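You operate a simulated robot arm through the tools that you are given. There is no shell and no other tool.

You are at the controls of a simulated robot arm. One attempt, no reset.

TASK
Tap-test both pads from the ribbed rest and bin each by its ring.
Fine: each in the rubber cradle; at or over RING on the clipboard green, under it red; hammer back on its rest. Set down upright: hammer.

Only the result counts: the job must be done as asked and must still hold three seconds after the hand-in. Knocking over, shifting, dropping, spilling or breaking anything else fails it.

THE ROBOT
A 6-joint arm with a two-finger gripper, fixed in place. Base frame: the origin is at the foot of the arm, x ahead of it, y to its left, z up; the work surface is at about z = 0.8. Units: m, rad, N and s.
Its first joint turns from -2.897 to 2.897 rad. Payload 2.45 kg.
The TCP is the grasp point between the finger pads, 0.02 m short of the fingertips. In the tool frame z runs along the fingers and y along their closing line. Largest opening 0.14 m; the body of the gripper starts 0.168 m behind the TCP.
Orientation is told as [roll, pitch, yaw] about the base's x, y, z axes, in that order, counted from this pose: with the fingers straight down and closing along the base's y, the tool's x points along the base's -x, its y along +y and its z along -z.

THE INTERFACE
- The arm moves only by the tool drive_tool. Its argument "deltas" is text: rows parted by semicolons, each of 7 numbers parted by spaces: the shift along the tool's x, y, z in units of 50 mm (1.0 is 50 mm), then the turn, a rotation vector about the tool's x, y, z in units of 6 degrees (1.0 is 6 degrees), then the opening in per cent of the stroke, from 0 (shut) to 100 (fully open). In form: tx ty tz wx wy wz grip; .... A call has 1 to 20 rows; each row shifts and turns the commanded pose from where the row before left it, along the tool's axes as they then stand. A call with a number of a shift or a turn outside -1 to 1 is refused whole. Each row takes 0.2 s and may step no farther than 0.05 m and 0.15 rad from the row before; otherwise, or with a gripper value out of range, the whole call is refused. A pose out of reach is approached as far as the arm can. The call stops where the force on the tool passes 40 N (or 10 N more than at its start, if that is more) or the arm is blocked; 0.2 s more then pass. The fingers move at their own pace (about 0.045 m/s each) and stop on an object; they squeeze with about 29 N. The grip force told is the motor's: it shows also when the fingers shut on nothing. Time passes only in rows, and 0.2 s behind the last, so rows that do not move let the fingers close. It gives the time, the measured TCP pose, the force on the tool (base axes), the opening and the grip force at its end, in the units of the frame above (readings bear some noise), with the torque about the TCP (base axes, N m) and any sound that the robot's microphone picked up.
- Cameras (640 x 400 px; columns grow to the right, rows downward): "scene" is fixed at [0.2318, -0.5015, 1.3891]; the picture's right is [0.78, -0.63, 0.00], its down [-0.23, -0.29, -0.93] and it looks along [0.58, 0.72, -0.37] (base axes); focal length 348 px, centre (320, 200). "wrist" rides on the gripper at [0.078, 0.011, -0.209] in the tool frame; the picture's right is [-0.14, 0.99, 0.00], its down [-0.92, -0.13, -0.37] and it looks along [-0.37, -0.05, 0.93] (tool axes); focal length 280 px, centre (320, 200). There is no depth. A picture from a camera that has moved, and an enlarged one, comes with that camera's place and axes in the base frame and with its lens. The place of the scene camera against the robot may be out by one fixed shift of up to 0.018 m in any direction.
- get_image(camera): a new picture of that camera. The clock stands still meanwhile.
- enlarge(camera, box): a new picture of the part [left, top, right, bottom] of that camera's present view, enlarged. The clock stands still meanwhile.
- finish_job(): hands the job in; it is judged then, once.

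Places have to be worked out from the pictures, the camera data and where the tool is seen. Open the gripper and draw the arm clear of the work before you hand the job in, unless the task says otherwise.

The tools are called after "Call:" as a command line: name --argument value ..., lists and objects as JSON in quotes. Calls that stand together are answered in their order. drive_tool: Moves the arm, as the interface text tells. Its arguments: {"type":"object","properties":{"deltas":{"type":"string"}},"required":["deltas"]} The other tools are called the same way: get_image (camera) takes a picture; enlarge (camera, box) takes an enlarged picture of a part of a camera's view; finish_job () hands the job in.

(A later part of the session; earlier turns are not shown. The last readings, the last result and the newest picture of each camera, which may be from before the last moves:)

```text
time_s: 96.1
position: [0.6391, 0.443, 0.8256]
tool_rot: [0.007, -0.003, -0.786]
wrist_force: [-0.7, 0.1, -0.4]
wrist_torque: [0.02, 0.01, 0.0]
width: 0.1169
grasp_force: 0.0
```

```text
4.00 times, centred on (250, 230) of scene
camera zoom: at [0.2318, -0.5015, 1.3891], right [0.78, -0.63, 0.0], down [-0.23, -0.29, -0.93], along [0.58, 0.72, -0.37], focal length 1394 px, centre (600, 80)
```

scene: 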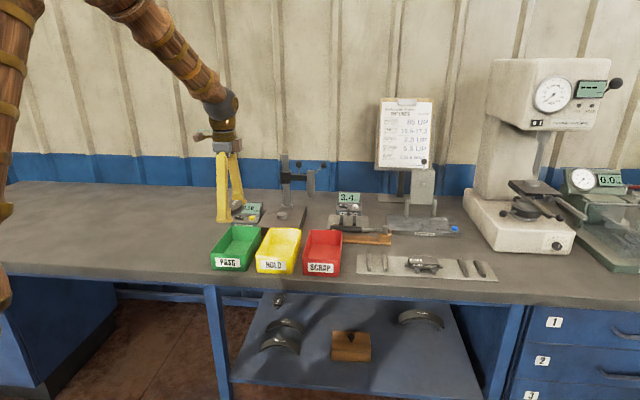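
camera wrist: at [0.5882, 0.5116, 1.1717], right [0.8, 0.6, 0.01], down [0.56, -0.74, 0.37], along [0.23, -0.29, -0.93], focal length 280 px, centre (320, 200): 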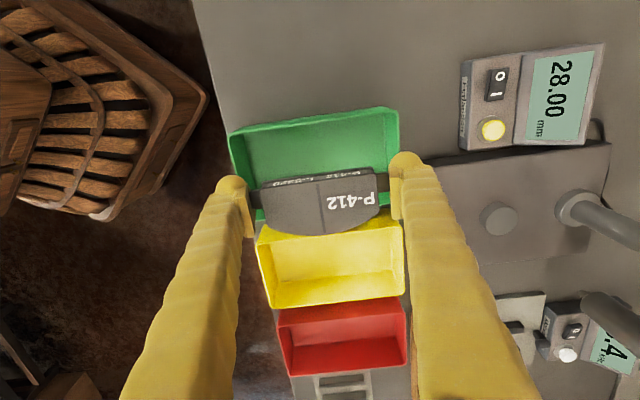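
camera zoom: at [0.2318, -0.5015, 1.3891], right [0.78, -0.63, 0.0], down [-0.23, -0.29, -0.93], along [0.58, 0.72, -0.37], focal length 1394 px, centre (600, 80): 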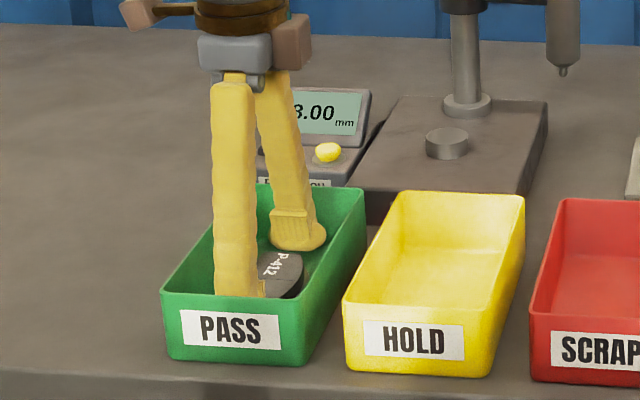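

Pad L-5320 lies flat in the green bin. I rise straight out and travel to pad L-5313.

Call:
drive_tool --deltas "0 0 -0.5 0 0 0 83.5; 0 0 -0.8 0 0 0 83.5; 0 0 -0.8 0 0 0 83.5; 0 0 -0.7 0 0 0 83.5; -0.979 -0.057 0 0 0 0 60; -0.979 -0.057 0 0 0 0 60; -0.979 -0.057 0 0 0 0 60; -0.979 -0.057 0 0 0 0 60; -0.979 -0.057 0 0 0 0 60; -0.979 -0.057 0 0 0 0 60; -0.979 -0.057 0 0 0 0 60; -0.979 -0.057 0 0 0 0 60; -0.979 -0.057 0 0 0 0 60; -0.979 -0.057 0 0 0 0 60; -0.979 -0.057 0 0 0 0 60; -0.979 -0.057 0 0 0 0 60; 0 0 0 0 0 0 60"

Call:
get_image --camera "wrist"

Call:
enlarge --camera "wrist" --box '[230, 90, 410, 220]'

Call:
get_image --camera "scene"

```text
time_s: 99.7
position: [1.0285, 0.0025, 0.9665]
tool_rot: [0.005, -0.004, -0.785]
wrist_force: [0.3, 0.0, 1.0]
wrist_torque: [-0.01, 0.0, -0.02]
width: 0.0841
grasp_force: 0.1
```

```text
taken
camera wrist: at [0.9795, 0.0646, 1.1754], right [0.8, 0.6, 0.01], down [0.56, -0.74, 0.37], along [0.23, -0.29, -0.93], focal length 280 px, centre (320, 200)
```

wrist: 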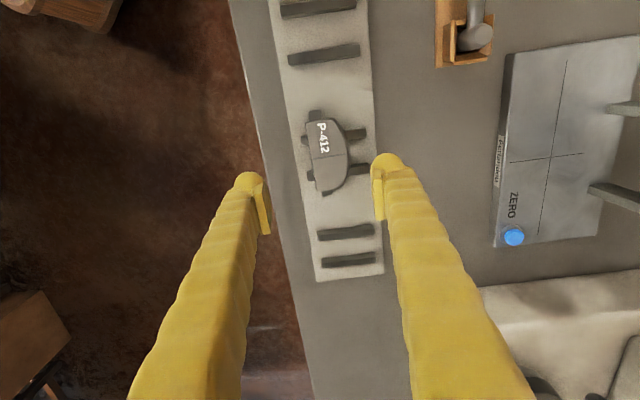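

```text
3.08 times, centred on (320, 155) of wrist
camera zoom: at [0.9795, 0.0646, 1.1754], right [0.8, 0.6, 0.01], down [0.56, -0.74, 0.37], along [0.23, -0.29, -0.93], focal length 863 px, centre (320, 338)
```

zoom: 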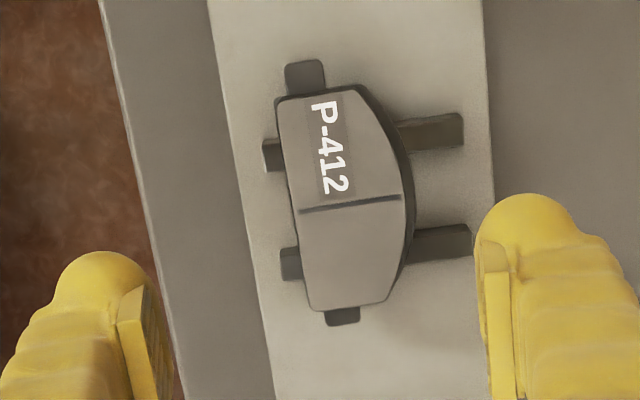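

```text
taken
```

scene: 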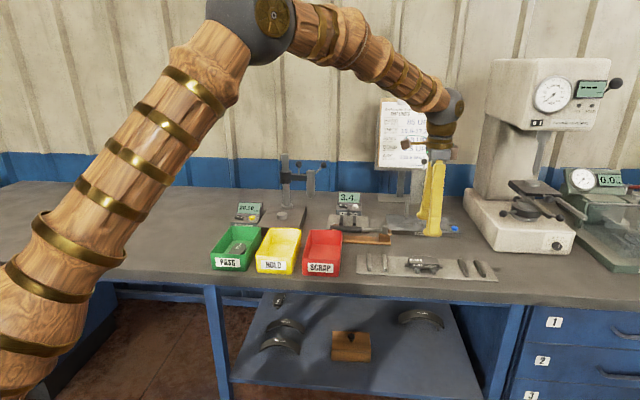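

Pad L-5313 is aligned with the tool, its block centre 12 mm over in y. I centre on it and come down to grip the block from front and back.

Call:
drive_tool --deltas "-0.04 0.238 0.6 0 0 0 55; 0 0 0.7 0 0 0 50; 0 0 0.7 0 0 0 46; 0 0 0.2 0 0 0 46; 0 0 0 0 0 0 46"

Call:
enlarge --camera "wrist" --box '[220, 100, 420, 250]'

Call:
enlarge --camera "scene" --box '[380, 220, 470, 290]'

```text
time_s: 100.9
position: [1.0385, 0.0096, 0.8568]
tool_rot: [0.005, -0.004, -0.786]
wrist_force: [0.4, 0.7, -1.2]
wrist_torque: [-0.01, -0.03, -0.02]
width: 0.064
grasp_force: 0.0
```

```text
2.67 times, centred on (320, 175) of wrist
camera zoom: at [0.9894, 0.072, 1.0648], right [0.8, 0.6, 0.01], down [0.56, -0.74, 0.37], along [0.23, -0.29, -0.93], focal length 748 px, centre (320, 267)
```

zoom: 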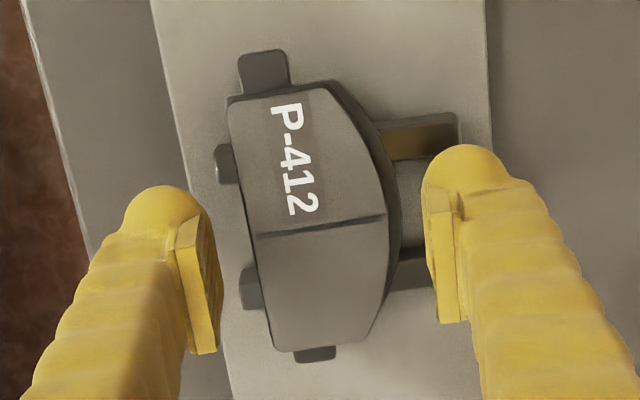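

```text
5.71 times, centred on (425, 255) of scene
camera zoom: at [0.2318, -0.5015, 1.3891], right [0.78, -0.63, 0.0], down [-0.23, -0.29, -0.93], along [0.58, 0.72, -0.37], focal length 1991 px, centre (-280, -114)
```

zoom: 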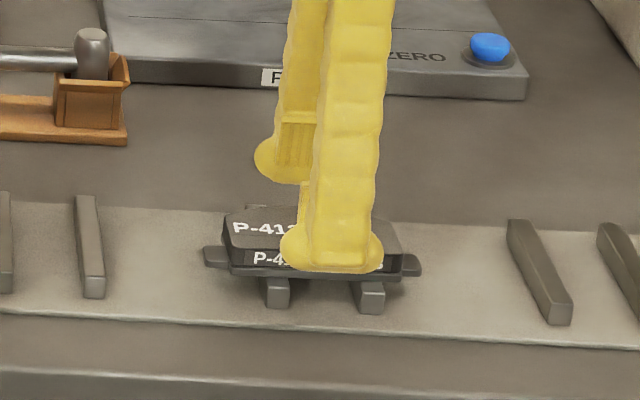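

Centred within half a millimetre. I lower to z≈0.8425 and close.

Call:
drive_tool --deltas "0 0 0.15 0 0 0 46; 0 0 0.13 0 0 0 46; 0 0 0 0 0 0 46; 0 0 0 0 0 0 40; 0 0 0 0 0 0 34; 0 0 0 0 0 0 25; 0 0 0 0 0 0 25; 0 0 0 0 0 0 25"

Call:
enlarge --camera "wrist" --box '[220, 100, 420, 250]'

```text
time_s: 102.7
position: [1.0381, 0.0105, 0.8438]
tool_rot: [0.005, -0.003, -0.784]
wrist_force: [-0.3, -0.7, 0.4]
wrist_torque: [-0.01, -0.01, 0.07]
width: 0.045
grasp_force: 29.2
```

```text
2.67 times, centred on (320, 175) of wrist
camera zoom: at [0.99, 0.0721, 1.0517], right [0.8, 0.6, 0.01], down [0.56, -0.74, 0.37], along [0.23, -0.29, -0.93], focal length 748 px, centre (320, 267)
```

zoom: 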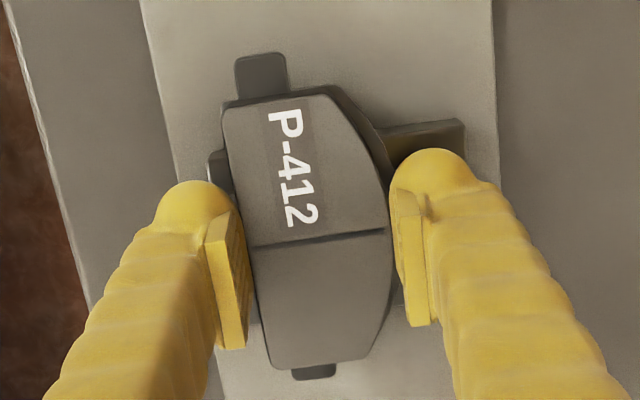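

Gripped (0.045 m, 29 N). I lift it, check, and carry it high to the cradle.

Call:
drive_tool --deltas "0 0 -0.1 0 0 0 25; 0 0 -0.3 0 0 0 25; 0 0 -0.9 0 0 0 25; 0 0 -0.9 0 0 0 25; 0 0 0 0 0 0 25; 0.588 0.6644 0 0 0 0 25; 0.588 0.6644 0 0 0 0 25; 0.588 0.6644 0 0 0 0 25; 0.588 0.6644 0 0 0 0 25; 0.588 0.6644 0 0 0 0 25; 0.588 0.6644 0 0 0 0 25; 0.588 0.6644 0 0 0 0 25; 0.588 0.6644 0 0 0 0 25; 0 0 0 0 0 0 25"

Call:
enlarge --camera "wrist" --box '[240, 70, 440, 220]'

Call:
enlarge --camera "scene" --box '[310, 170, 410, 250]'

```text
time_s: 105.7
position: [1.0598, 0.3647, 0.9535]
tool_rot: [0.004, -0.004, -0.785]
wrist_force: [0.1, 0.2, -2.1]
wrist_torque: [-0.02, 0.02, 0.0]
width: 0.045
grasp_force: 28.8
```

```text
2.67 times, centred on (340, 145) of wrist
camera zoom: at [1.0112, 0.4268, 1.1617], right [0.8, 0.6, 0.01], down [0.56, -0.74, 0.37], along [0.23, -0.29, -0.93], focal length 748 px, centre (267, 347)
```

zoom: 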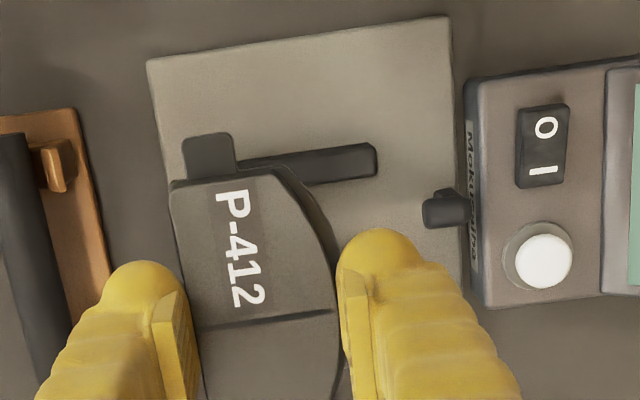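

```text
5.00 times, centred on (360, 210) of scene
camera zoom: at [0.2318, -0.5015, 1.3891], right [0.78, -0.63, 0.0], down [-0.23, -0.29, -0.93], along [0.58, 0.72, -0.37], focal length 1742 px, centre (120, 150)
```

zoom: 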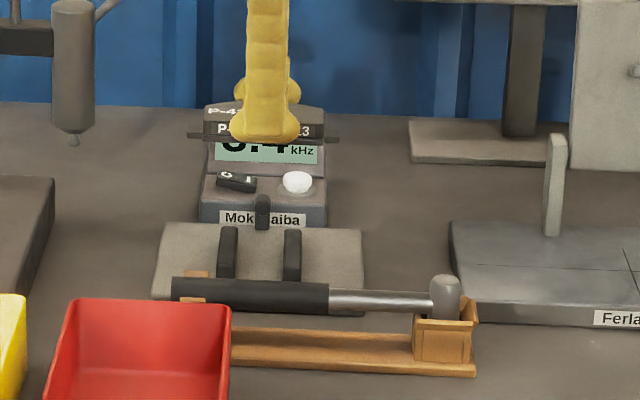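

Call:
drive_tool --deltas "0 0 0.6 0 0 0 25; 0 0 0.6 0 0 0 25; 0 0 0.4 0 0 0 25; 0 0 0.2 0 0 0 25; 0 0 0.06 0 0 0 25; 0 0 0.04 0 0 0 25; 0 0 0 0 0 0 25"

```text
time_s: 107.3
position: [1.0603, 0.365, 0.8585]
tool_rot: [0.005, -0.004, -0.786]
wrist_force: [1.0, 0.4, -2.6]
wrist_torque: [-0.01, -0.02, 0.0]
width: 0.0451
grasp_force: 28.9
```

Call:
drive_tool --deltas "0 0 0.03 0 0 0 25; 0 0 0.03 0 0 0 25; 0 0 0 0 0 0 25"

```text
time_s: 108.1
position: [1.0602, 0.3642, 0.8546]
tool_rot: [0.006, -0.003, -0.785]
wrist_force: [-0.7, -0.3, -3.5]
wrist_torque: [-0.01, 0.02, -0.02]
width: 0.0449
grasp_force: 29.6
```

Call:
drive_tool --deltas "0 0 0.02 0 0 0 25; 0 0 0.02 0 0 0 25; 0 0 0 0 0 0 25"

```text
time_s: 108.9
position: [1.0608, 0.364, 0.8541]
tool_rot: [0.005, -0.002, -0.785]
wrist_force: [-3.2, -0.2, 4.1]
wrist_torque: [-0.07, 0.15, 0.02]
width: 0.0449
grasp_force: 29.5
```

The pad has touched the ribs lightly. I open, rise, and go back to the hammer grip position.

Call:
drive_tool --deltas "0 0 0.01 0 0 0 25; 0 0 0 0 0 0 31; 0 0 0 0 0 0 36; 0 0 0 0 0 0 41; 0 0 0 0 0 0 41; 0 0 0 0 0 0 41"

Call:
enlarge --camera "wrist" --box '[240, 70, 440, 220]'

Call:
enlarge --camera "scene" --box '[310, 180, 390, 240]'

```text
time_s: 110.3
position: [1.0603, 0.3656, 0.8521]
tool_rot: [0.005, -0.003, -0.786]
wrist_force: [0.1, -0.9, 0.0]
wrist_torque: [-0.01, 0.0, 0.01]
width: 0.0574
grasp_force: 0.0
```

```text
2.67 times, centred on (340, 145) of wrist
camera zoom: at [1.0119, 0.4262, 1.0611], right [0.8, 0.6, 0.01], down [0.56, -0.74, 0.37], along [0.23, -0.29, -0.93], focal length 748 px, centre (267, 347)
```

zoom: 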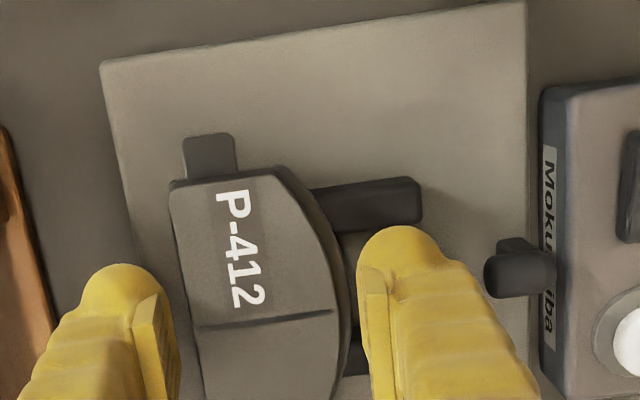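

```text
6.67 times, centred on (350, 210) of scene
camera zoom: at [0.2318, -0.5015, 1.3891], right [0.78, -0.63, 0.0], down [-0.23, -0.29, -0.93], along [0.58, 0.72, -0.37], focal length 2323 px, centre (120, 133)
```

zoom: 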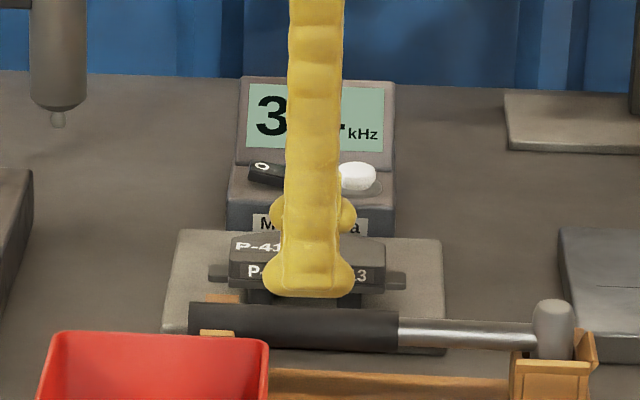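

Call:
drive_tool --deltas "0 0 -0.5 0 0 0 41; 0 0 -0.75 0 0 0 41; 0 0 -0.75 0 0 0 41; -0.153 -0.683 0 0 0 0 41; -0.153 -0.683 0 0 0 0 41; -0.153 -0.683 0 0 0 0 41; 0 0 0 0 0 0 41"

Call:
enlarge --camera "wrist" --box '[220, 80, 420, 230]'

Call:
enlarge --camera "scene" --box '[310, 180, 406, 250]'

```text
time_s: 111.9
position: [1.0029, 0.2751, 0.9519]
tool_rot: [0.005, -0.004, -0.787]
wrist_force: [-0.2, 0.9, 0.7]
wrist_torque: [0.0, 0.0, 0.02]
width: 0.0574
grasp_force: 0.1
```

```text
2.67 times, centred on (320, 155) of wrist
camera zoom: at [0.9545, 0.337, 1.1605], right [0.8, 0.6, 0.01], down [0.56, -0.74, 0.37], along [0.23, -0.29, -0.93], focal length 748 px, centre (320, 320)
```

zoom: 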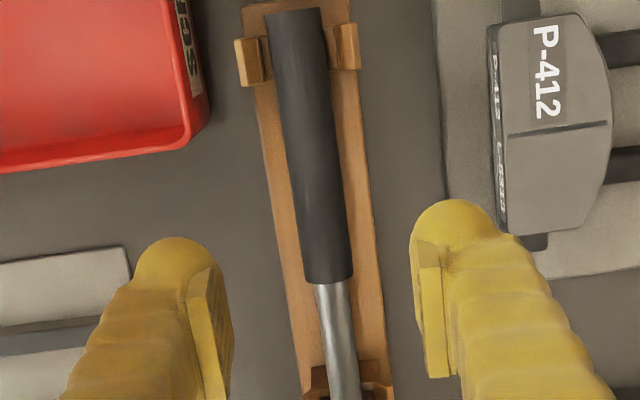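

```text
5.71 times, centred on (358, 215) of scene
camera zoom: at [0.2318, -0.5015, 1.3891], right [0.78, -0.63, 0.0], down [-0.23, -0.29, -0.93], along [0.58, 0.72, -0.37], focal length 1991 px, centre (103, 114)
```

zoom: 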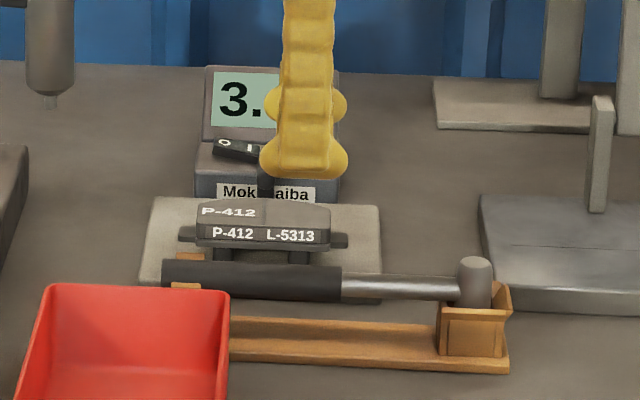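

I correct the small tool tilt (0.4°), shift 1 mm, and descend on the handle as before.

Call:
drive_tool --deltas "0 0.016 0 0.06 0 0 38; 0 0 0.6 0 0 0 38; 0 0 0.6 0 0 0 38; 0 0 0.5 0 0 0 38; 0 0 0.3 0 0 0 38; 0 0 0.22 0 0 0 38; 0 0 0 0 0 0 38"

Call:
enlarge --camera "wrist" --box '[220, 80, 420, 230]'

```text
time_s: 113.5
position: [1.0037, 0.2767, 0.841]
tool_rot: [0.001, -0.004, -0.786]
wrist_force: [0.1, -0.4, 0.6]
wrist_torque: [0.02, 0.01, -0.02]
width: 0.0531
grasp_force: 0.0
```

```text
2.67 times, centred on (320, 155) of wrist
camera zoom: at [0.9563, 0.3388, 1.0492], right [0.8, 0.6, 0.0], down [0.56, -0.74, 0.37], along [0.22, -0.3, -0.93], focal length 748 px, centre (320, 320)
```

zoom: 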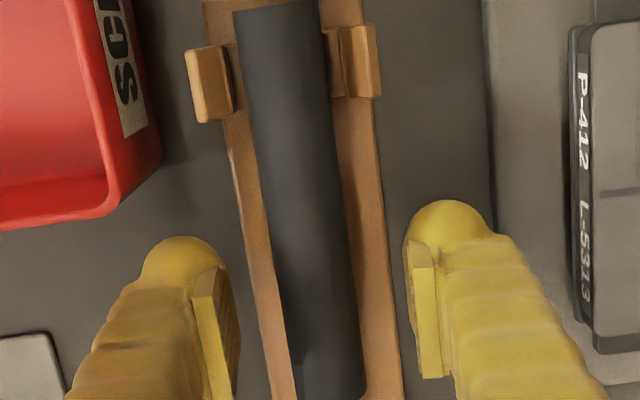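

The view is the same as the first time. I close on the handle, lift level, and repeat the same path above the pad.

Call:
drive_tool --deltas "0 0 0 0 0 0 28; 0 0 0 0 0 0 20; 0 0 0 0 0 0 10; 0 0 0 0 0 0 5; 0 0 0 0 0 0 5; 0 0 0 0 0 0 5; 0 0 0 0 0 0 5; 0 0 -0.1 0 0 0 5; 0 0 -0.1 0 0 0 5; 0 0 -0.1 0 0 0 5; 0 0 -0.1 0 0 0 5; 0 0 0 0 0 0 5"

Call:
enlarge --camera "scene" --box '[310, 180, 406, 250]'

```text
time_s: 116.1
position: [1.004, 0.2764, 0.8625]
tool_rot: [0.0, -0.003, -0.783]
wrist_force: [-0.3, 0.0, -1.0]
wrist_torque: [0.01, 0.04, 0.0]
width: 0.0172
grasp_force: 29.5
```

```text
5.71 times, centred on (358, 215) of scene
camera zoom: at [0.2318, -0.5015, 1.3891], right [0.78, -0.63, 0.0], down [-0.23, -0.29, -0.93], along [0.58, 0.72, -0.37], focal length 1991 px, centre (103, 114)
```

zoom: 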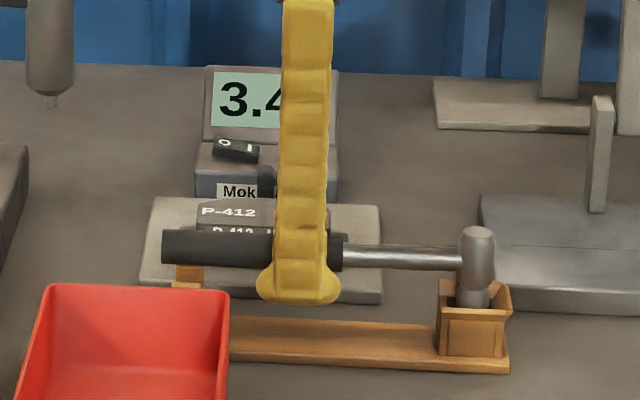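

Call:
drive_tool --deltas "0 0 -0.35 0 0 0 5; 0 0 -0.35 0 0 0 5; 0 0 -0.35 0 0 0 5; 0 0 -0.35 0 0 0 5; 0 0 0 0 0 -0.5 5; 0 0 0 0 0 -0.5 5; 0 0 0 0 0 -0.5 5; 0 0 0 0 0 -0.5 5; 0 0 0 0 0 -0.5 5; 0.4 0.44 0 0 0 0 5; 0.4 0.44 0 0 0 0 5; 0.4 0.44 0 0 0 0 5; 0.4 0.44 0 0 0 0 5; 0.4 0.44 0 0 0 0 5; 0 0 0 0 0 0 5"

Call:
enlarge --camera "scene" --box '[310, 170, 400, 245]'

Call:
enlarge --camera "wrist" --box '[260, 160, 460, 340]'

```text
time_s: 119.3
position: [0.973, 0.4223, 0.9321]
tool_rot: [-0.002, -0.003, -0.525]
wrist_force: [-0.2, -0.1, -1.7]
wrist_torque: [0.01, 0.02, 0.03]
width: 0.0173
grasp_force: 28.7
```

```text
5.33 times, centred on (355, 208) of scene
camera zoom: at [0.2318, -0.5015, 1.3891], right [0.78, -0.63, 0.0], down [-0.23, -0.29, -0.93], along [0.58, 0.72, -0.37], focal length 1858 px, centre (133, 160)
```

zoom: 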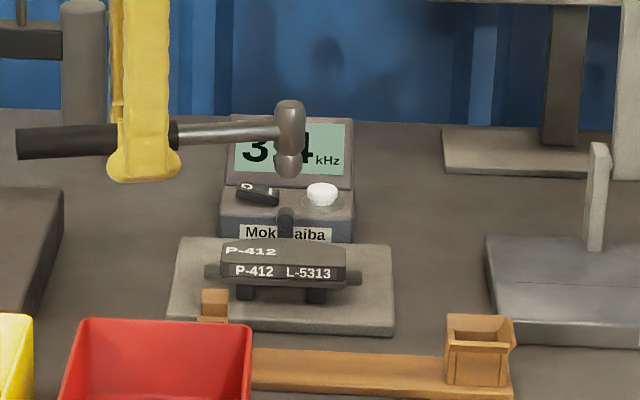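

```text
2.22 times, centred on (360, 250) of wrist
camera zoom: at [0.9101, 0.4703, 1.1393], right [0.61, 0.79, 0.0], down [0.73, -0.57, 0.37], along [0.29, -0.23, -0.93], focal length 623 px, centre (231, 89)
```

zoom: 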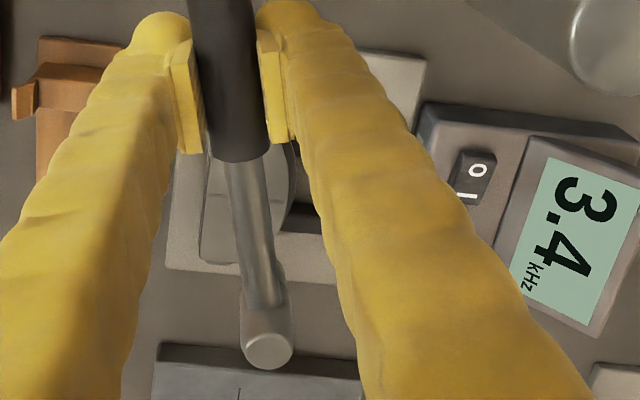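

The head is above pad L-5313 at the same place. I repeat the tap stroke.

Call:
drive_tool --deltas "0 0 0.353 0 0 0 5; 0 0 0.353 0 0 0 5; 0 0 0 0 0 0 5; 0 0 0.4 0 0 0 5; 0 0 -0.4 0 0 0 5; 0 0 0 0 0 0 5; 0 0 -0.353 0 0 0 5; 0 0 -0.353 0 0 0 5; 0 0 0 0 0 0 5"

Call:
enlarge --camera "wrist" --box '[400, 200, 520, 310]'

Call:
enlarge --camera "scene" --box '[310, 170, 400, 245]'

```text
time_s: 121.3
position: [0.9717, 0.4208, 0.9315]
tool_rot: [-0.001, -0.003, -0.523]
wrist_force: [1.3, -0.6, -0.8]
wrist_torque: [0.01, 0.01, -0.01]
width: 0.0172
grasp_force: 28.8
```

```text
3.64 times, centred on (460, 255) of wrist
camera zoom: at [0.9098, 0.4698, 1.1393], right [0.61, 0.79, 0.0], down [0.73, -0.57, 0.37], along [0.29, -0.23, -0.93], focal length 1020 px, centre (-189, 0)
```

zoom: 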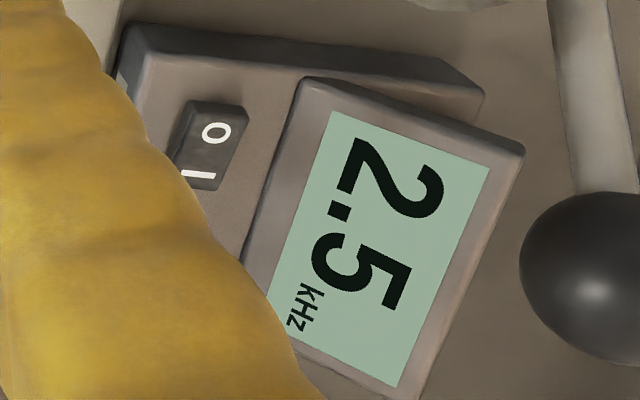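

```text
5.33 times, centred on (355, 208) of scene
camera zoom: at [0.2318, -0.5015, 1.3891], right [0.78, -0.63, 0.0], down [-0.23, -0.29, -0.93], along [0.58, 0.72, -0.37], focal length 1858 px, centre (133, 160)
```

zoom: 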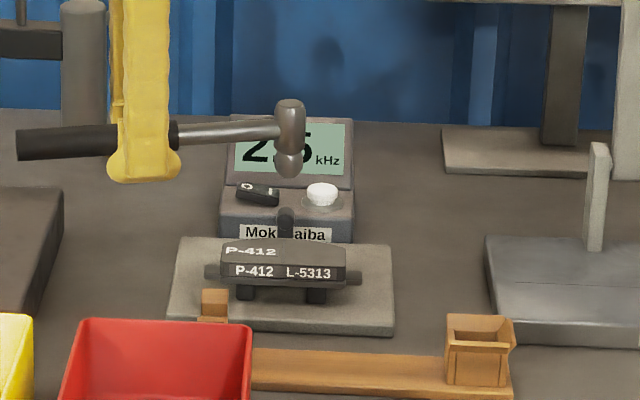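

L-5313 reads 2.5 kHz. I tap once more to confirm.

Call:
drive_tool --deltas "0 0 0.353 0 0 0 5; 0 0 0.353 0 0 0 5; 0 0 0 0 0 0 5; 0 0 0.4 0 0 0 5; 0 0 -0.4 0 0 0 5; 0 0 0 0 0 0 5; 0 0 -0.353 0 0 0 5; 0 0 -0.353 0 0 0 5; 0 0 0 0 0 0 5"

Call:
enlarge --camera "wrist" --box '[400, 200, 520, 310]'

Call:
get_image --camera "wrist"

```text
time_s: 123.3
position: [0.9731, 0.4222, 0.9318]
tool_rot: [-0.002, -0.004, -0.524]
wrist_force: [-0.6, 0.6, -1.5]
wrist_torque: [0.01, 0.03, 0.01]
width: 0.0172
grasp_force: 29.0
```

```text
3.64 times, centred on (460, 255) of wrist
camera zoom: at [0.9103, 0.4704, 1.1397], right [0.61, 0.79, 0.0], down [0.73, -0.57, 0.37], along [0.29, -0.23, -0.93], focal length 1020 px, centre (-189, 0)
```

zoom: 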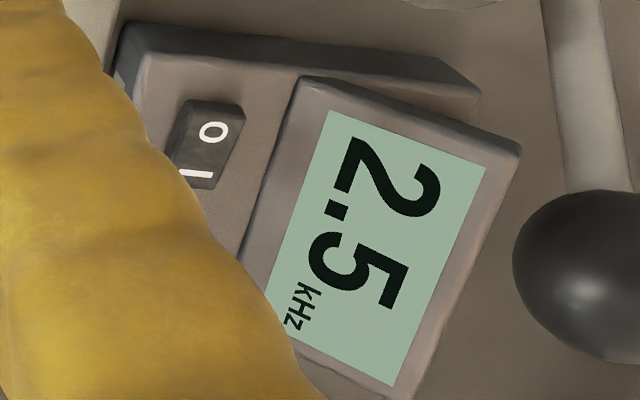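

```text
taken
camera wrist: at [0.9103, 0.4704, 1.1397], right [0.61, 0.79, 0.0], down [0.73, -0.57, 0.37], along [0.29, -0.23, -0.93], focal length 280 px, centre (320, 200)
```

wrist: 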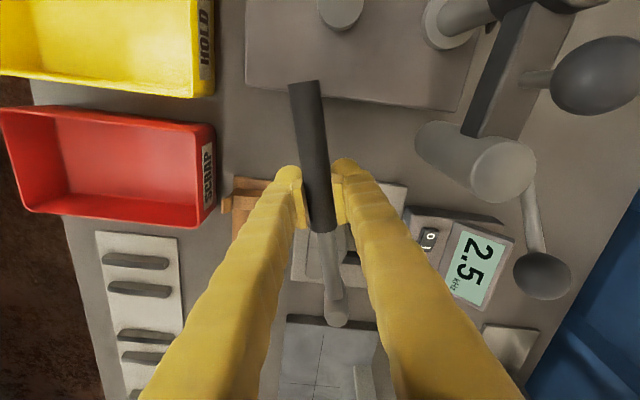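

The reading holds at 2.5 kHz, under 2.8, so L-5313 goes red. I retrace the path to bring the hammer back over its rest.

Call:
drive_tool --deltas "-0.4 -0.44 0 0 0 0 5; -0.4 -0.44 0 0 0 0 5; -0.4 -0.44 0 0 0 0 5; -0.4 -0.44 0 0 0 0 5; -0.4 -0.44 0 0 0 0 5; 0 0 0 0 0 0.5 5; 0 0 0 0 0 0.5 5; 0 0 0 0 0 0.5 5; 0 0 0 0 0 0.5 5; 0 0 0 0 0 0.5 5; 0 0 0 0 0 0 5; 0 0 0.35 0 0 0 5; 0 0 0.35 0 0 0 5; 0 0 0 0 0 0 5"

Call:
enlarge --camera "wrist" --box '[250, 60, 410, 340]'

Call:
enlarge --camera "scene" --box '[310, 180, 406, 250]'

```text
time_s: 126.3
position: [1.0056, 0.2765, 0.8969]
tool_rot: [0.001, -0.002, -0.787]
wrist_force: [-0.9, -0.1, -2.2]
wrist_torque: [0.01, 0.02, -0.02]
width: 0.0172
grasp_force: 29.3
```

```text
1.43 times, centred on (330, 200) of wrist
camera zoom: at [0.956, 0.3391, 1.1045], right [0.8, 0.6, 0.0], down [0.56, -0.74, 0.37], along [0.22, -0.3, -0.93], focal length 401 px, centre (306, 200)
```

zoom: 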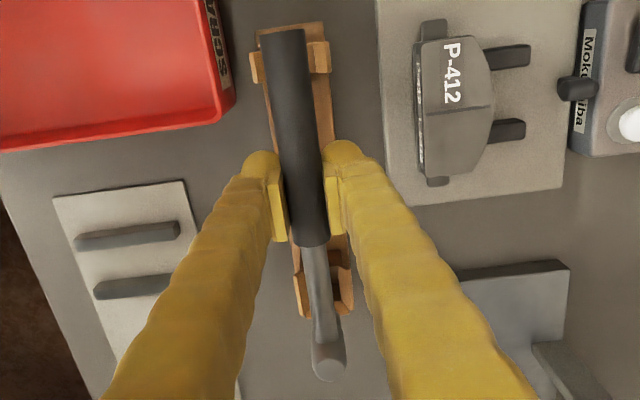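

```text
5.71 times, centred on (358, 215) of scene
camera zoom: at [0.2318, -0.5015, 1.3891], right [0.78, -0.63, 0.0], down [-0.23, -0.29, -0.93], along [0.58, 0.72, -0.37], focal length 1991 px, centre (103, 114)
```

zoom: 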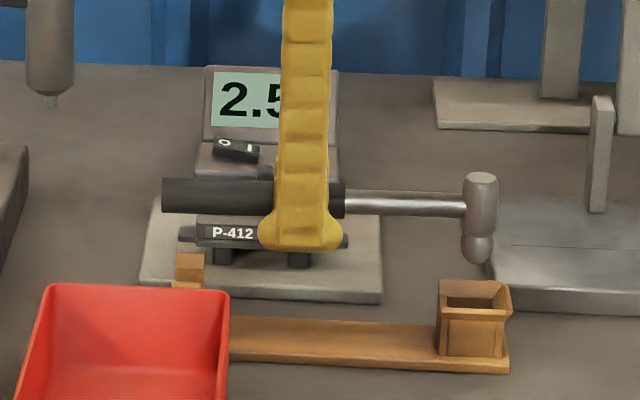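

The picture matches the first return. I lower the hammer into its rest along the same line.

Call:
drive_tool --deltas "0 0 0.3 0 0 0 5; 0 0 0.2 0 0 0 5; 0 0 0.2 0 0 0 5; 0 0 0.15 0 0 0 5; 0 0 0.12 0 0 0 5; 0 0 0.05 0 0 0 5; 0 0 0.04 0 0 0 5; 0 0 0 0 0 0 5"

Call:
enlarge --camera "scene" --box '[310, 180, 406, 250]'

```text
time_s: 128.1
position: [1.0028, 0.2754, 0.844]
tool_rot: [0.001, -0.004, -0.785]
wrist_force: [-0.6, -1.0, -1.7]
wrist_torque: [-0.01, 0.01, -0.01]
width: 0.0171
grasp_force: 29.1
```

```text
5.71 times, centred on (358, 215) of scene
camera zoom: at [0.2318, -0.5015, 1.3891], right [0.78, -0.63, 0.0], down [-0.23, -0.29, -0.93], along [0.58, 0.72, -0.37], focal length 1991 px, centre (103, 114)
```

zoom: 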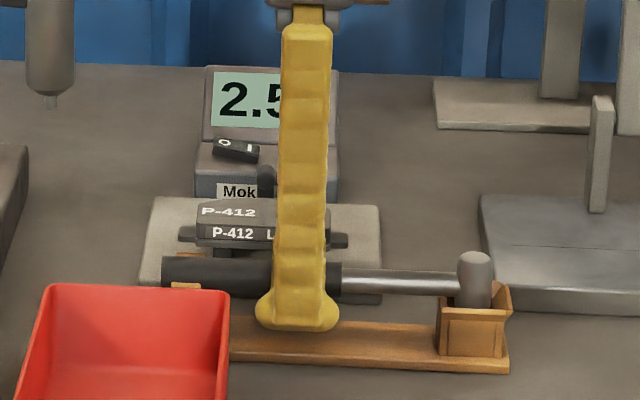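

Call:
drive_tool --deltas "0 0 0.02 0 0 0 5; 0 0 0.02 0 0 0 5; 0 0 0 0 0 0 5"

```text
time_s: 128.9
position: [1.0036, 0.2758, 0.8417]
tool_rot: [-0.002, -0.003, -0.786]
wrist_force: [-0.2, -0.7, 0.2]
wrist_torque: [0.07, 0.08, 0.01]
width: 0.0168
grasp_force: 29.5
```

The weight is off the tool, so the hammer is seated. I open the fingers and check.

Call:
drive_tool --deltas "0 0 0 0 0 0 12; 0 0 0 0 0 0 18; 0 0 0 0 0 0 25; 0 0 0 0 0 0 32; 0 0 0 0 0 0 38; 0 0 0 0 0 0 38"

Call:
enlarge --camera "scene" --box '[310, 180, 406, 250]'

Call:
enlarge --camera "wrist" --box '[220, 80, 420, 230]'

```text
time_s: 130.3
position: [1.004, 0.2774, 0.8413]
tool_rot: [0.0, -0.004, -0.785]
wrist_force: [-0.3, 0.0, 0.1]
wrist_torque: [0.04, -0.04, 0.01]
width: 0.0534
grasp_force: 0.1
```

```text
5.71 times, centred on (358, 215) of scene
camera zoom: at [0.2318, -0.5015, 1.3891], right [0.78, -0.63, 0.0], down [-0.23, -0.29, -0.93], along [0.58, 0.72, -0.37], focal length 1991 px, centre (103, 114)
```

zoom: 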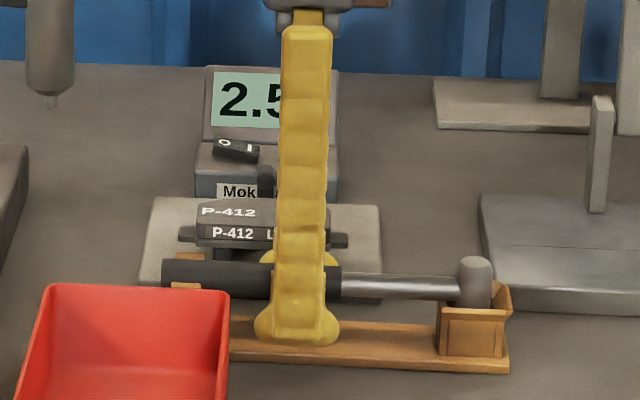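

```text
2.67 times, centred on (320, 155) of wrist
camera zoom: at [0.9564, 0.3391, 1.0497], right [0.8, 0.6, 0.0], down [0.56, -0.74, 0.37], along [0.22, -0.3, -0.93], focal length 748 px, centre (320, 320)
```

zoom: 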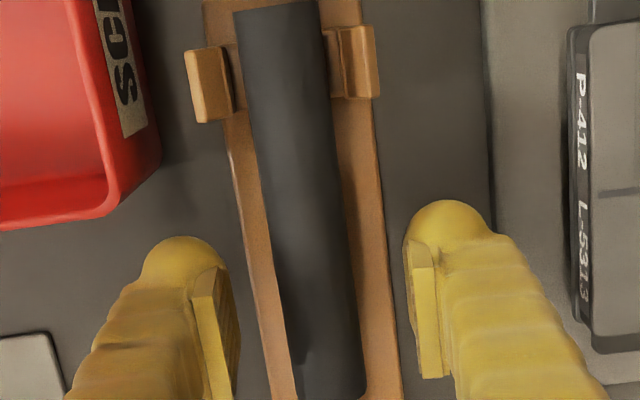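

The hammer is back as it was. I rise, turn 90° for the ear grip, and move above the pad in the cradle.

Call:
drive_tool --deltas "0 0 -0.5 0 0 0 38; 0 0 -0.9 0 0 0 38; 0 0 -0.9 0 0 0 60; 0 0 0 0 0 -1 88; 0 0 0 0 0 -1 88; 0 0 0 0 0 -1 88; 0 0 0 0 0 -1 88; 0 0 0 0 0 -1 88; 0 0 0 0 0 -1 88; 0 0 0 0 0 -1 88; 0 0 0 0 0 -1 88; 0 0 0 0 0 -1 88; 0 0 0 0 0 -1 88; 0 0 0 0 0 -1 88; 0 0 0 0 0 -1 88; 0 0 0 0 0 -1 88; 0 0 0 0 0 -1 88; 0 0 0 0 0 -1 88; 0 0 0 0 0 0 88"

Call:
drive_tool --deltas "-0.65 0.158 0 0 0 0 88; -0.65 0.158 0 0 0 0 88; -0.646 0.159 0 0 0 0 88; 0 0 0 0 0 0 88"

Call:
enlarge --camera "wrist" --box '[200, 90, 440, 250]'

Call:
get_image --camera "scene"

```text
time_s: 134.3
position: [1.0034, 0.2753, 0.9565]
tool_rot: [-0.003, 0.0, 0.787]
wrist_force: [-0.2, 0.0, 1.0]
wrist_torque: [0.0, -0.02, -0.02]
width: 0.1232
grasp_force: 0.0
```

```text
time_s: 135.3
position: [1.0557, 0.362, 0.9567]
tool_rot: [-0.002, 0.0, 0.785]
wrist_force: [0.1, 0.0, 0.3]
wrist_torque: [-0.03, 0.01, -0.01]
width: 0.1232
grasp_force: 0.1
```

```text
2.50 times, centred on (320, 170) of wrist
camera zoom: at [0.9932, 0.3145, 1.1642], right [-0.6, 0.8, 0.0], down [0.74, 0.56, 0.37], along [0.3, 0.22, -0.93], focal length 701 px, centre (320, 275)
```

zoom: 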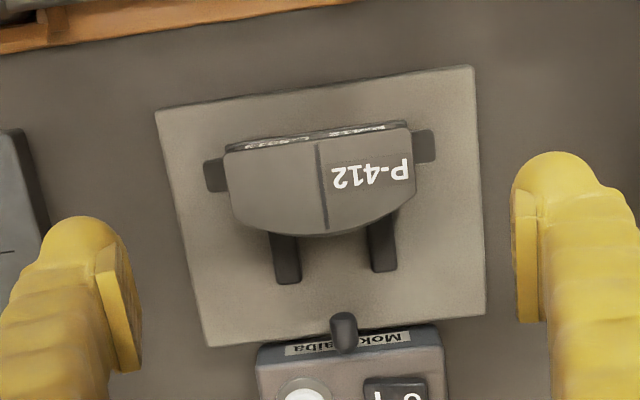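

```text
taken
```

scene: 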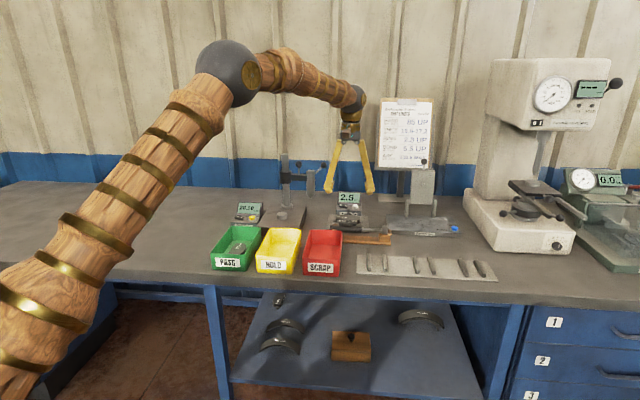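

The ears are centred (y≈0) and aligned. I lower beside them to z≈0.8305 in steps, then check.

Call:
drive_tool --deltas "0.02 0 0.7 0 0 0 88; 0 0 0.7 0 0 0 88; 0 0 0.5 0 0 0 88; 0 0 0.3 0 0 0 88; 0 0 0.12 0 0 0 88; 0 0 0.1 0 0 0 88; 0 0 0.08 0 0 0 88; 0 0 0 0 0 0 88"

Call:
enlarge --camera "wrist" --box '[200, 90, 440, 250]'

Call:
enlarge --camera "scene" --box '[310, 190, 390, 240]'

```text
time_s: 137.1
position: [1.0552, 0.3615, 0.8317]
tool_rot: [-0.003, 0.0, 0.785]
wrist_force: [0.1, 0.9, -0.4]
wrist_torque: [0.01, 0.02, 0.04]
width: 0.1233
grasp_force: 0.1
```

```text
2.50 times, centred on (320, 170) of wrist
camera zoom: at [0.9924, 0.3134, 1.0403], right [-0.6, 0.8, 0.0], down [0.74, 0.56, 0.37], along [0.3, 0.22, -0.93], focal length 701 px, centre (320, 275)
```

zoom: 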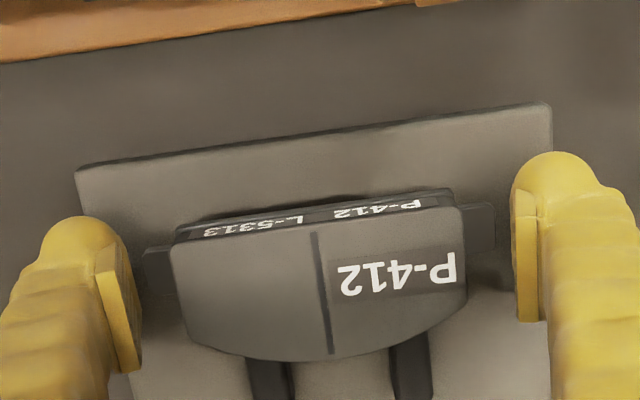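

```text
8.00 times, centred on (350, 215) of scene
camera zoom: at [0.2318, -0.5015, 1.3891], right [0.78, -0.63, 0.0], down [-0.23, -0.29, -0.93], along [0.58, 0.72, -0.37], focal length 2787 px, centre (80, 80)
```

zoom: 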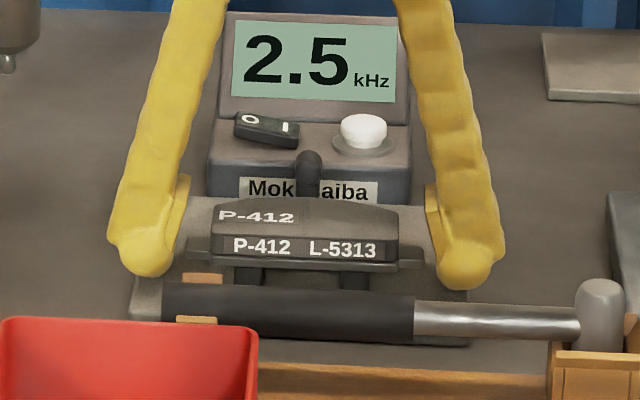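

All clear. One more millimetre down, then I close slowly on the ears.

Call:
drive_tool --deltas "0 0 0.02 0 0 0 88; 0 0 0 0 0 0 84; 0 0 0 0 0 0 81; 0 0 0 0 0 0 79; 0 0 0 0 0 0 77; 0 0 0 0 0 0 77"

```text
time_s: 138.5
position: [1.0561, 0.3623, 0.8306]
tool_rot: [-0.004, 0.001, 0.786]
wrist_force: [-1.1, 0.6, 1.0]
wrist_torque: [0.07, 0.08, 0.03]
width: 0.1118
grasp_force: 28.7
```

Gripped as with the first pad (0.1118 m, 29 N). I lift it, back away from the meter and check.

Call:
drive_tool --deltas "0 0 -0.1 0 0 0 77; 0 0 -0.2 0 0 0 77; 0 0 -0.3 0 0 0 77; 0 0 -0.7 0 0 0 77; 0 0 -0.7 0 0 0 77; 0 0 -0.7 0 0 0 77; 0.75 0 0 0 0 0 77; 0.75 0 0 0 0 0 77; 0.75 0 0 0 0 0 77; 0.75 0 0 0 0 0 77; 0 0 0 0 0 0 77"

Call:
enlarge --camera "wrist" --box '[200, 90, 440, 250]'

Call:
enlarge --camera "scene" --box '[290, 150, 410, 250]'

```text
time_s: 140.9
position: [0.9489, 0.2559, 0.964]
tool_rot: [-0.001, 0.001, 0.787]
wrist_force: [1.2, 0.6, -2.9]
wrist_torque: [-0.05, -0.01, -0.02]
width: 0.1117
grasp_force: 28.8
```

```text
2.50 times, centred on (320, 170) of wrist
camera zoom: at [0.8859, 0.2076, 1.174], right [-0.6, 0.8, 0.0], down [0.74, 0.56, 0.37], along [0.3, 0.22, -0.93], focal length 701 px, centre (320, 275)
```

zoom: 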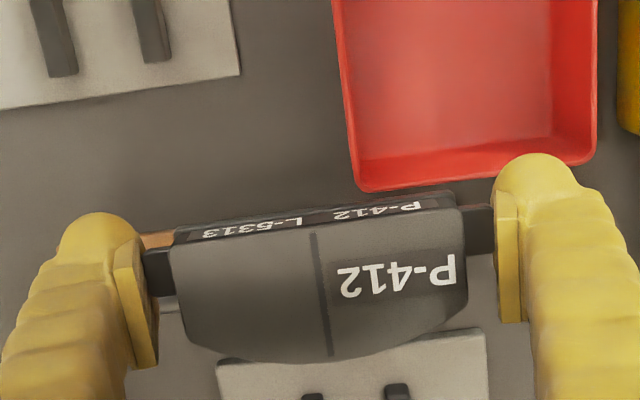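

```text
4.00 times, centred on (350, 200) of scene
camera zoom: at [0.2318, -0.5015, 1.3891], right [0.78, -0.63, 0.0], down [-0.23, -0.29, -0.93], along [0.58, 0.72, -0.37], focal length 1394 px, centre (200, 200)
```

zoom: 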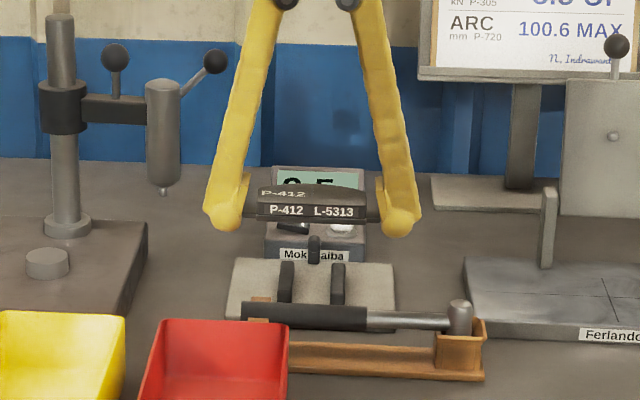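

The pad is level. I turn back 90° and move above the red bin.

Call:
drive_tool --deltas "0 0 0 0 0 1 77; 0 0 0 0 0 1 77; 0 0 0 0 0 1 77; 0 0 0 0 0 1 77; 0 0 0 0 0 1 77; 0 0 0 0 0 1 77; 0 0 0 0 0 1 77; 0 0 0 0 0 1 77; 0 0 0 0 0 1 77; 0 0 0 0 0 1 77; 0 0 0 0 0 1 77; 0 0 0 0 0 1 77; 0 0 0 0 0 1 77; 0 0 0 0 0 1 77; 0 0 0 0 0 1 77; 0 0 0 0 0 0 77; 0.517 -0.566 0 0 0 0 77; 0.517 -0.566 0 0 0 0 77; 0.516 -0.566 0 0 0 0 77; 0 0 0 0 0 0 77"

Call:
get_image --camera "wrist"

Call:
enlarge --camera "wrist" --box '[190, 60, 450, 250]'

```text
time_s: 145.1
position: [0.8343, 0.2496, 0.9667]
tool_rot: [-0.001, -0.003, -0.785]
wrist_force: [0.4, 1.0, -3.2]
wrist_torque: [0.03, -0.01, -0.02]
width: 0.1115
grasp_force: 29.1
```

```text
taken
camera wrist: at [0.786, 0.3121, 1.1742], right [0.8, 0.6, 0.0], down [0.56, -0.74, 0.37], along [0.22, -0.3, -0.93], focal length 280 px, centre (320, 200)
```

wrist: 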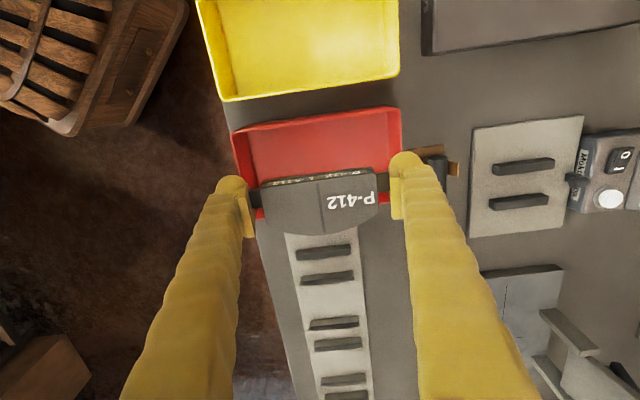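

```text
2.11 times, centred on (320, 155) of wrist
camera zoom: at [0.786, 0.3121, 1.1742], right [0.8, 0.6, 0.0], down [0.56, -0.74, 0.37], along [0.22, -0.3, -0.93], focal length 590 px, centre (320, 295)
```

zoom: 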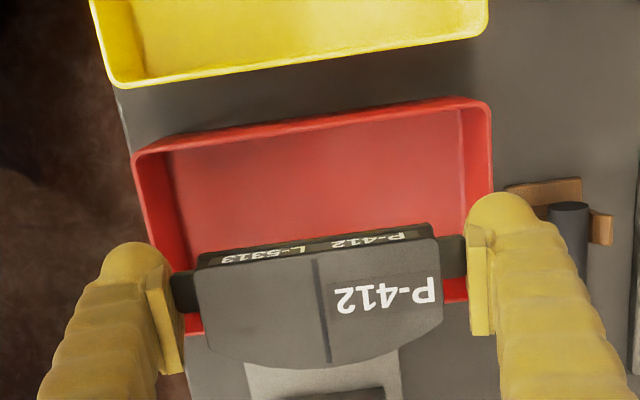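

The red bin is centred under the tool (y≈0, x within 1 mm of the pad's centre). I go down part way and check.

Call:
drive_tool --deltas "-0.02 0 0.6 0 0 0 77; 0 0 0.6 0 0 0 77; 0 0 0.5 0 0 0 77; 0 0 0 0 0 0 77"

Call:
enlarge --camera "wrist" --box '[190, 60, 450, 250]'

Call:
enlarge --camera "scene" --box '[270, 180, 390, 280]'

```text
time_s: 146.1
position: [0.8353, 0.2486, 0.8796]
tool_rot: [-0.001, -0.004, -0.785]
wrist_force: [0.2, 0.0, -3.1]
wrist_torque: [-0.04, 0.01, -0.04]
width: 0.1117
grasp_force: 28.9
```

```text
2.11 times, centred on (320, 155) of wrist
camera zoom: at [0.7875, 0.3121, 1.0879], right [0.8, 0.6, 0.0], down [0.56, -0.74, 0.37], along [0.22, -0.3, -0.93], focal length 590 px, centre (320, 295)
```

zoom: 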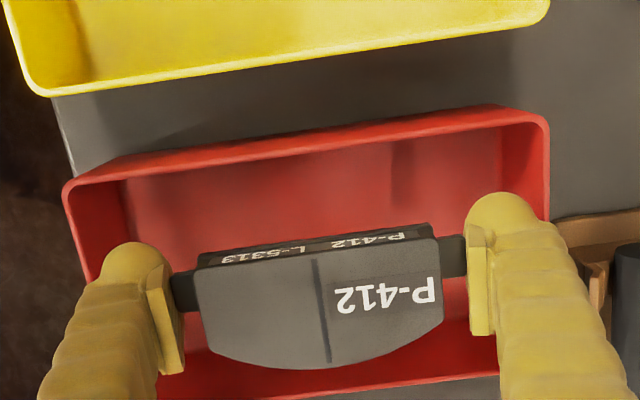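

```text
4.00 times, centred on (330, 230) of scene
camera zoom: at [0.2318, -0.5015, 1.3891], right [0.78, -0.63, 0.0], down [-0.23, -0.29, -0.93], along [0.58, 0.72, -0.37], focal length 1394 px, centre (280, 80)
```

zoom: 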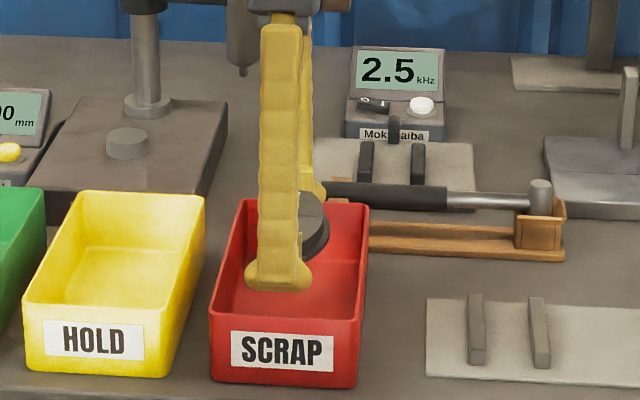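

Call:
drive_tool --deltas "0 -0.022 0.2 0 0 0 77; 0 0 0.3 0 0 0 77; 0 0 0.25 0 0 0 77; 0 0 0.15 0 0 0 77; 0 0 0.1 0 0 0 77; 0 0 0 0 0 0 77"

Call:
enlarge --camera "scene" --box '[270, 180, 390, 280]'

```text
time_s: 147.5
position: [0.8337, 0.2484, 0.8309]
tool_rot: [0.0, -0.003, -0.784]
wrist_force: [0.0, -0.1, -2.9]
wrist_torque: [0.04, 0.03, -0.02]
width: 0.1115
grasp_force: 29.2
```

```text
4.00 times, centred on (330, 230) of scene
camera zoom: at [0.2318, -0.5015, 1.3891], right [0.78, -0.63, 0.0], down [-0.23, -0.29, -0.93], along [0.58, 0.72, -0.37], focal length 1394 px, centre (280, 80)
```

zoom: 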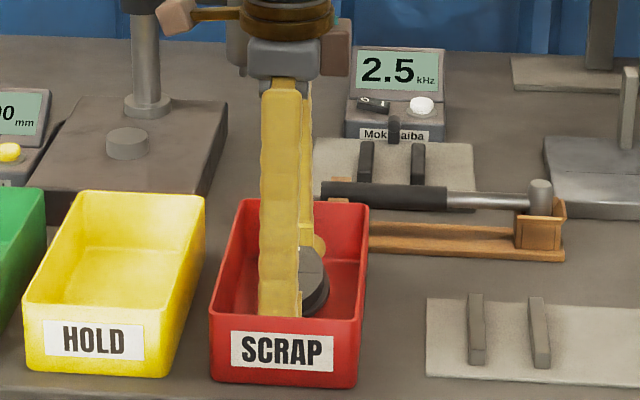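

No contact; 5 mm further down, then I open gently.

Call:
drive_tool --deltas "0 0 0.05 0 0 0 77; 0 0 0.05 0 0 0 77; 0 0 0 0 0 0 77"

Call:
drive_tool --deltas "0 0 0 0 0 0 80; 0 0 0 0 0 0 82; 0 0 0 0 0 0 83.5; 0 0 0 0 0 0 83.5; 0 0 0 0 0 0 83.5"

Call:
enlarge --camera "wrist" --box '[190, 60, 450, 250]'

```text
time_s: 148.3
position: [0.8343, 0.2483, 0.8253]
tool_rot: [0.001, -0.005, -0.784]
wrist_force: [-0.1, 0.2, -3.7]
wrist_torque: [0.03, 0.02, -0.01]
width: 0.1115
grasp_force: 29.1
```

```text
time_s: 149.5
position: [0.8342, 0.2488, 0.8251]
tool_rot: [-0.002, -0.003, -0.786]
wrist_force: [0.3, -0.4, -0.4]
wrist_torque: [0.03, -0.06, 0.03]
width: 0.1172
grasp_force: 0.0
```

```text
2.11 times, centred on (320, 155) of wrist
camera zoom: at [0.7868, 0.3111, 1.0338], right [0.8, 0.6, 0.0], down [0.56, -0.74, 0.37], along [0.22, -0.3, -0.93], focal length 590 px, centre (320, 295)
```

zoom: 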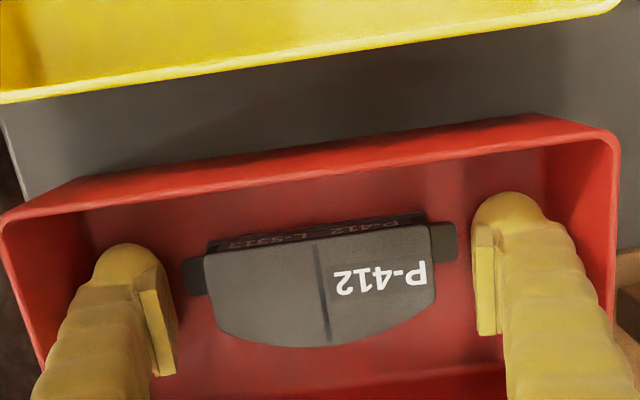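

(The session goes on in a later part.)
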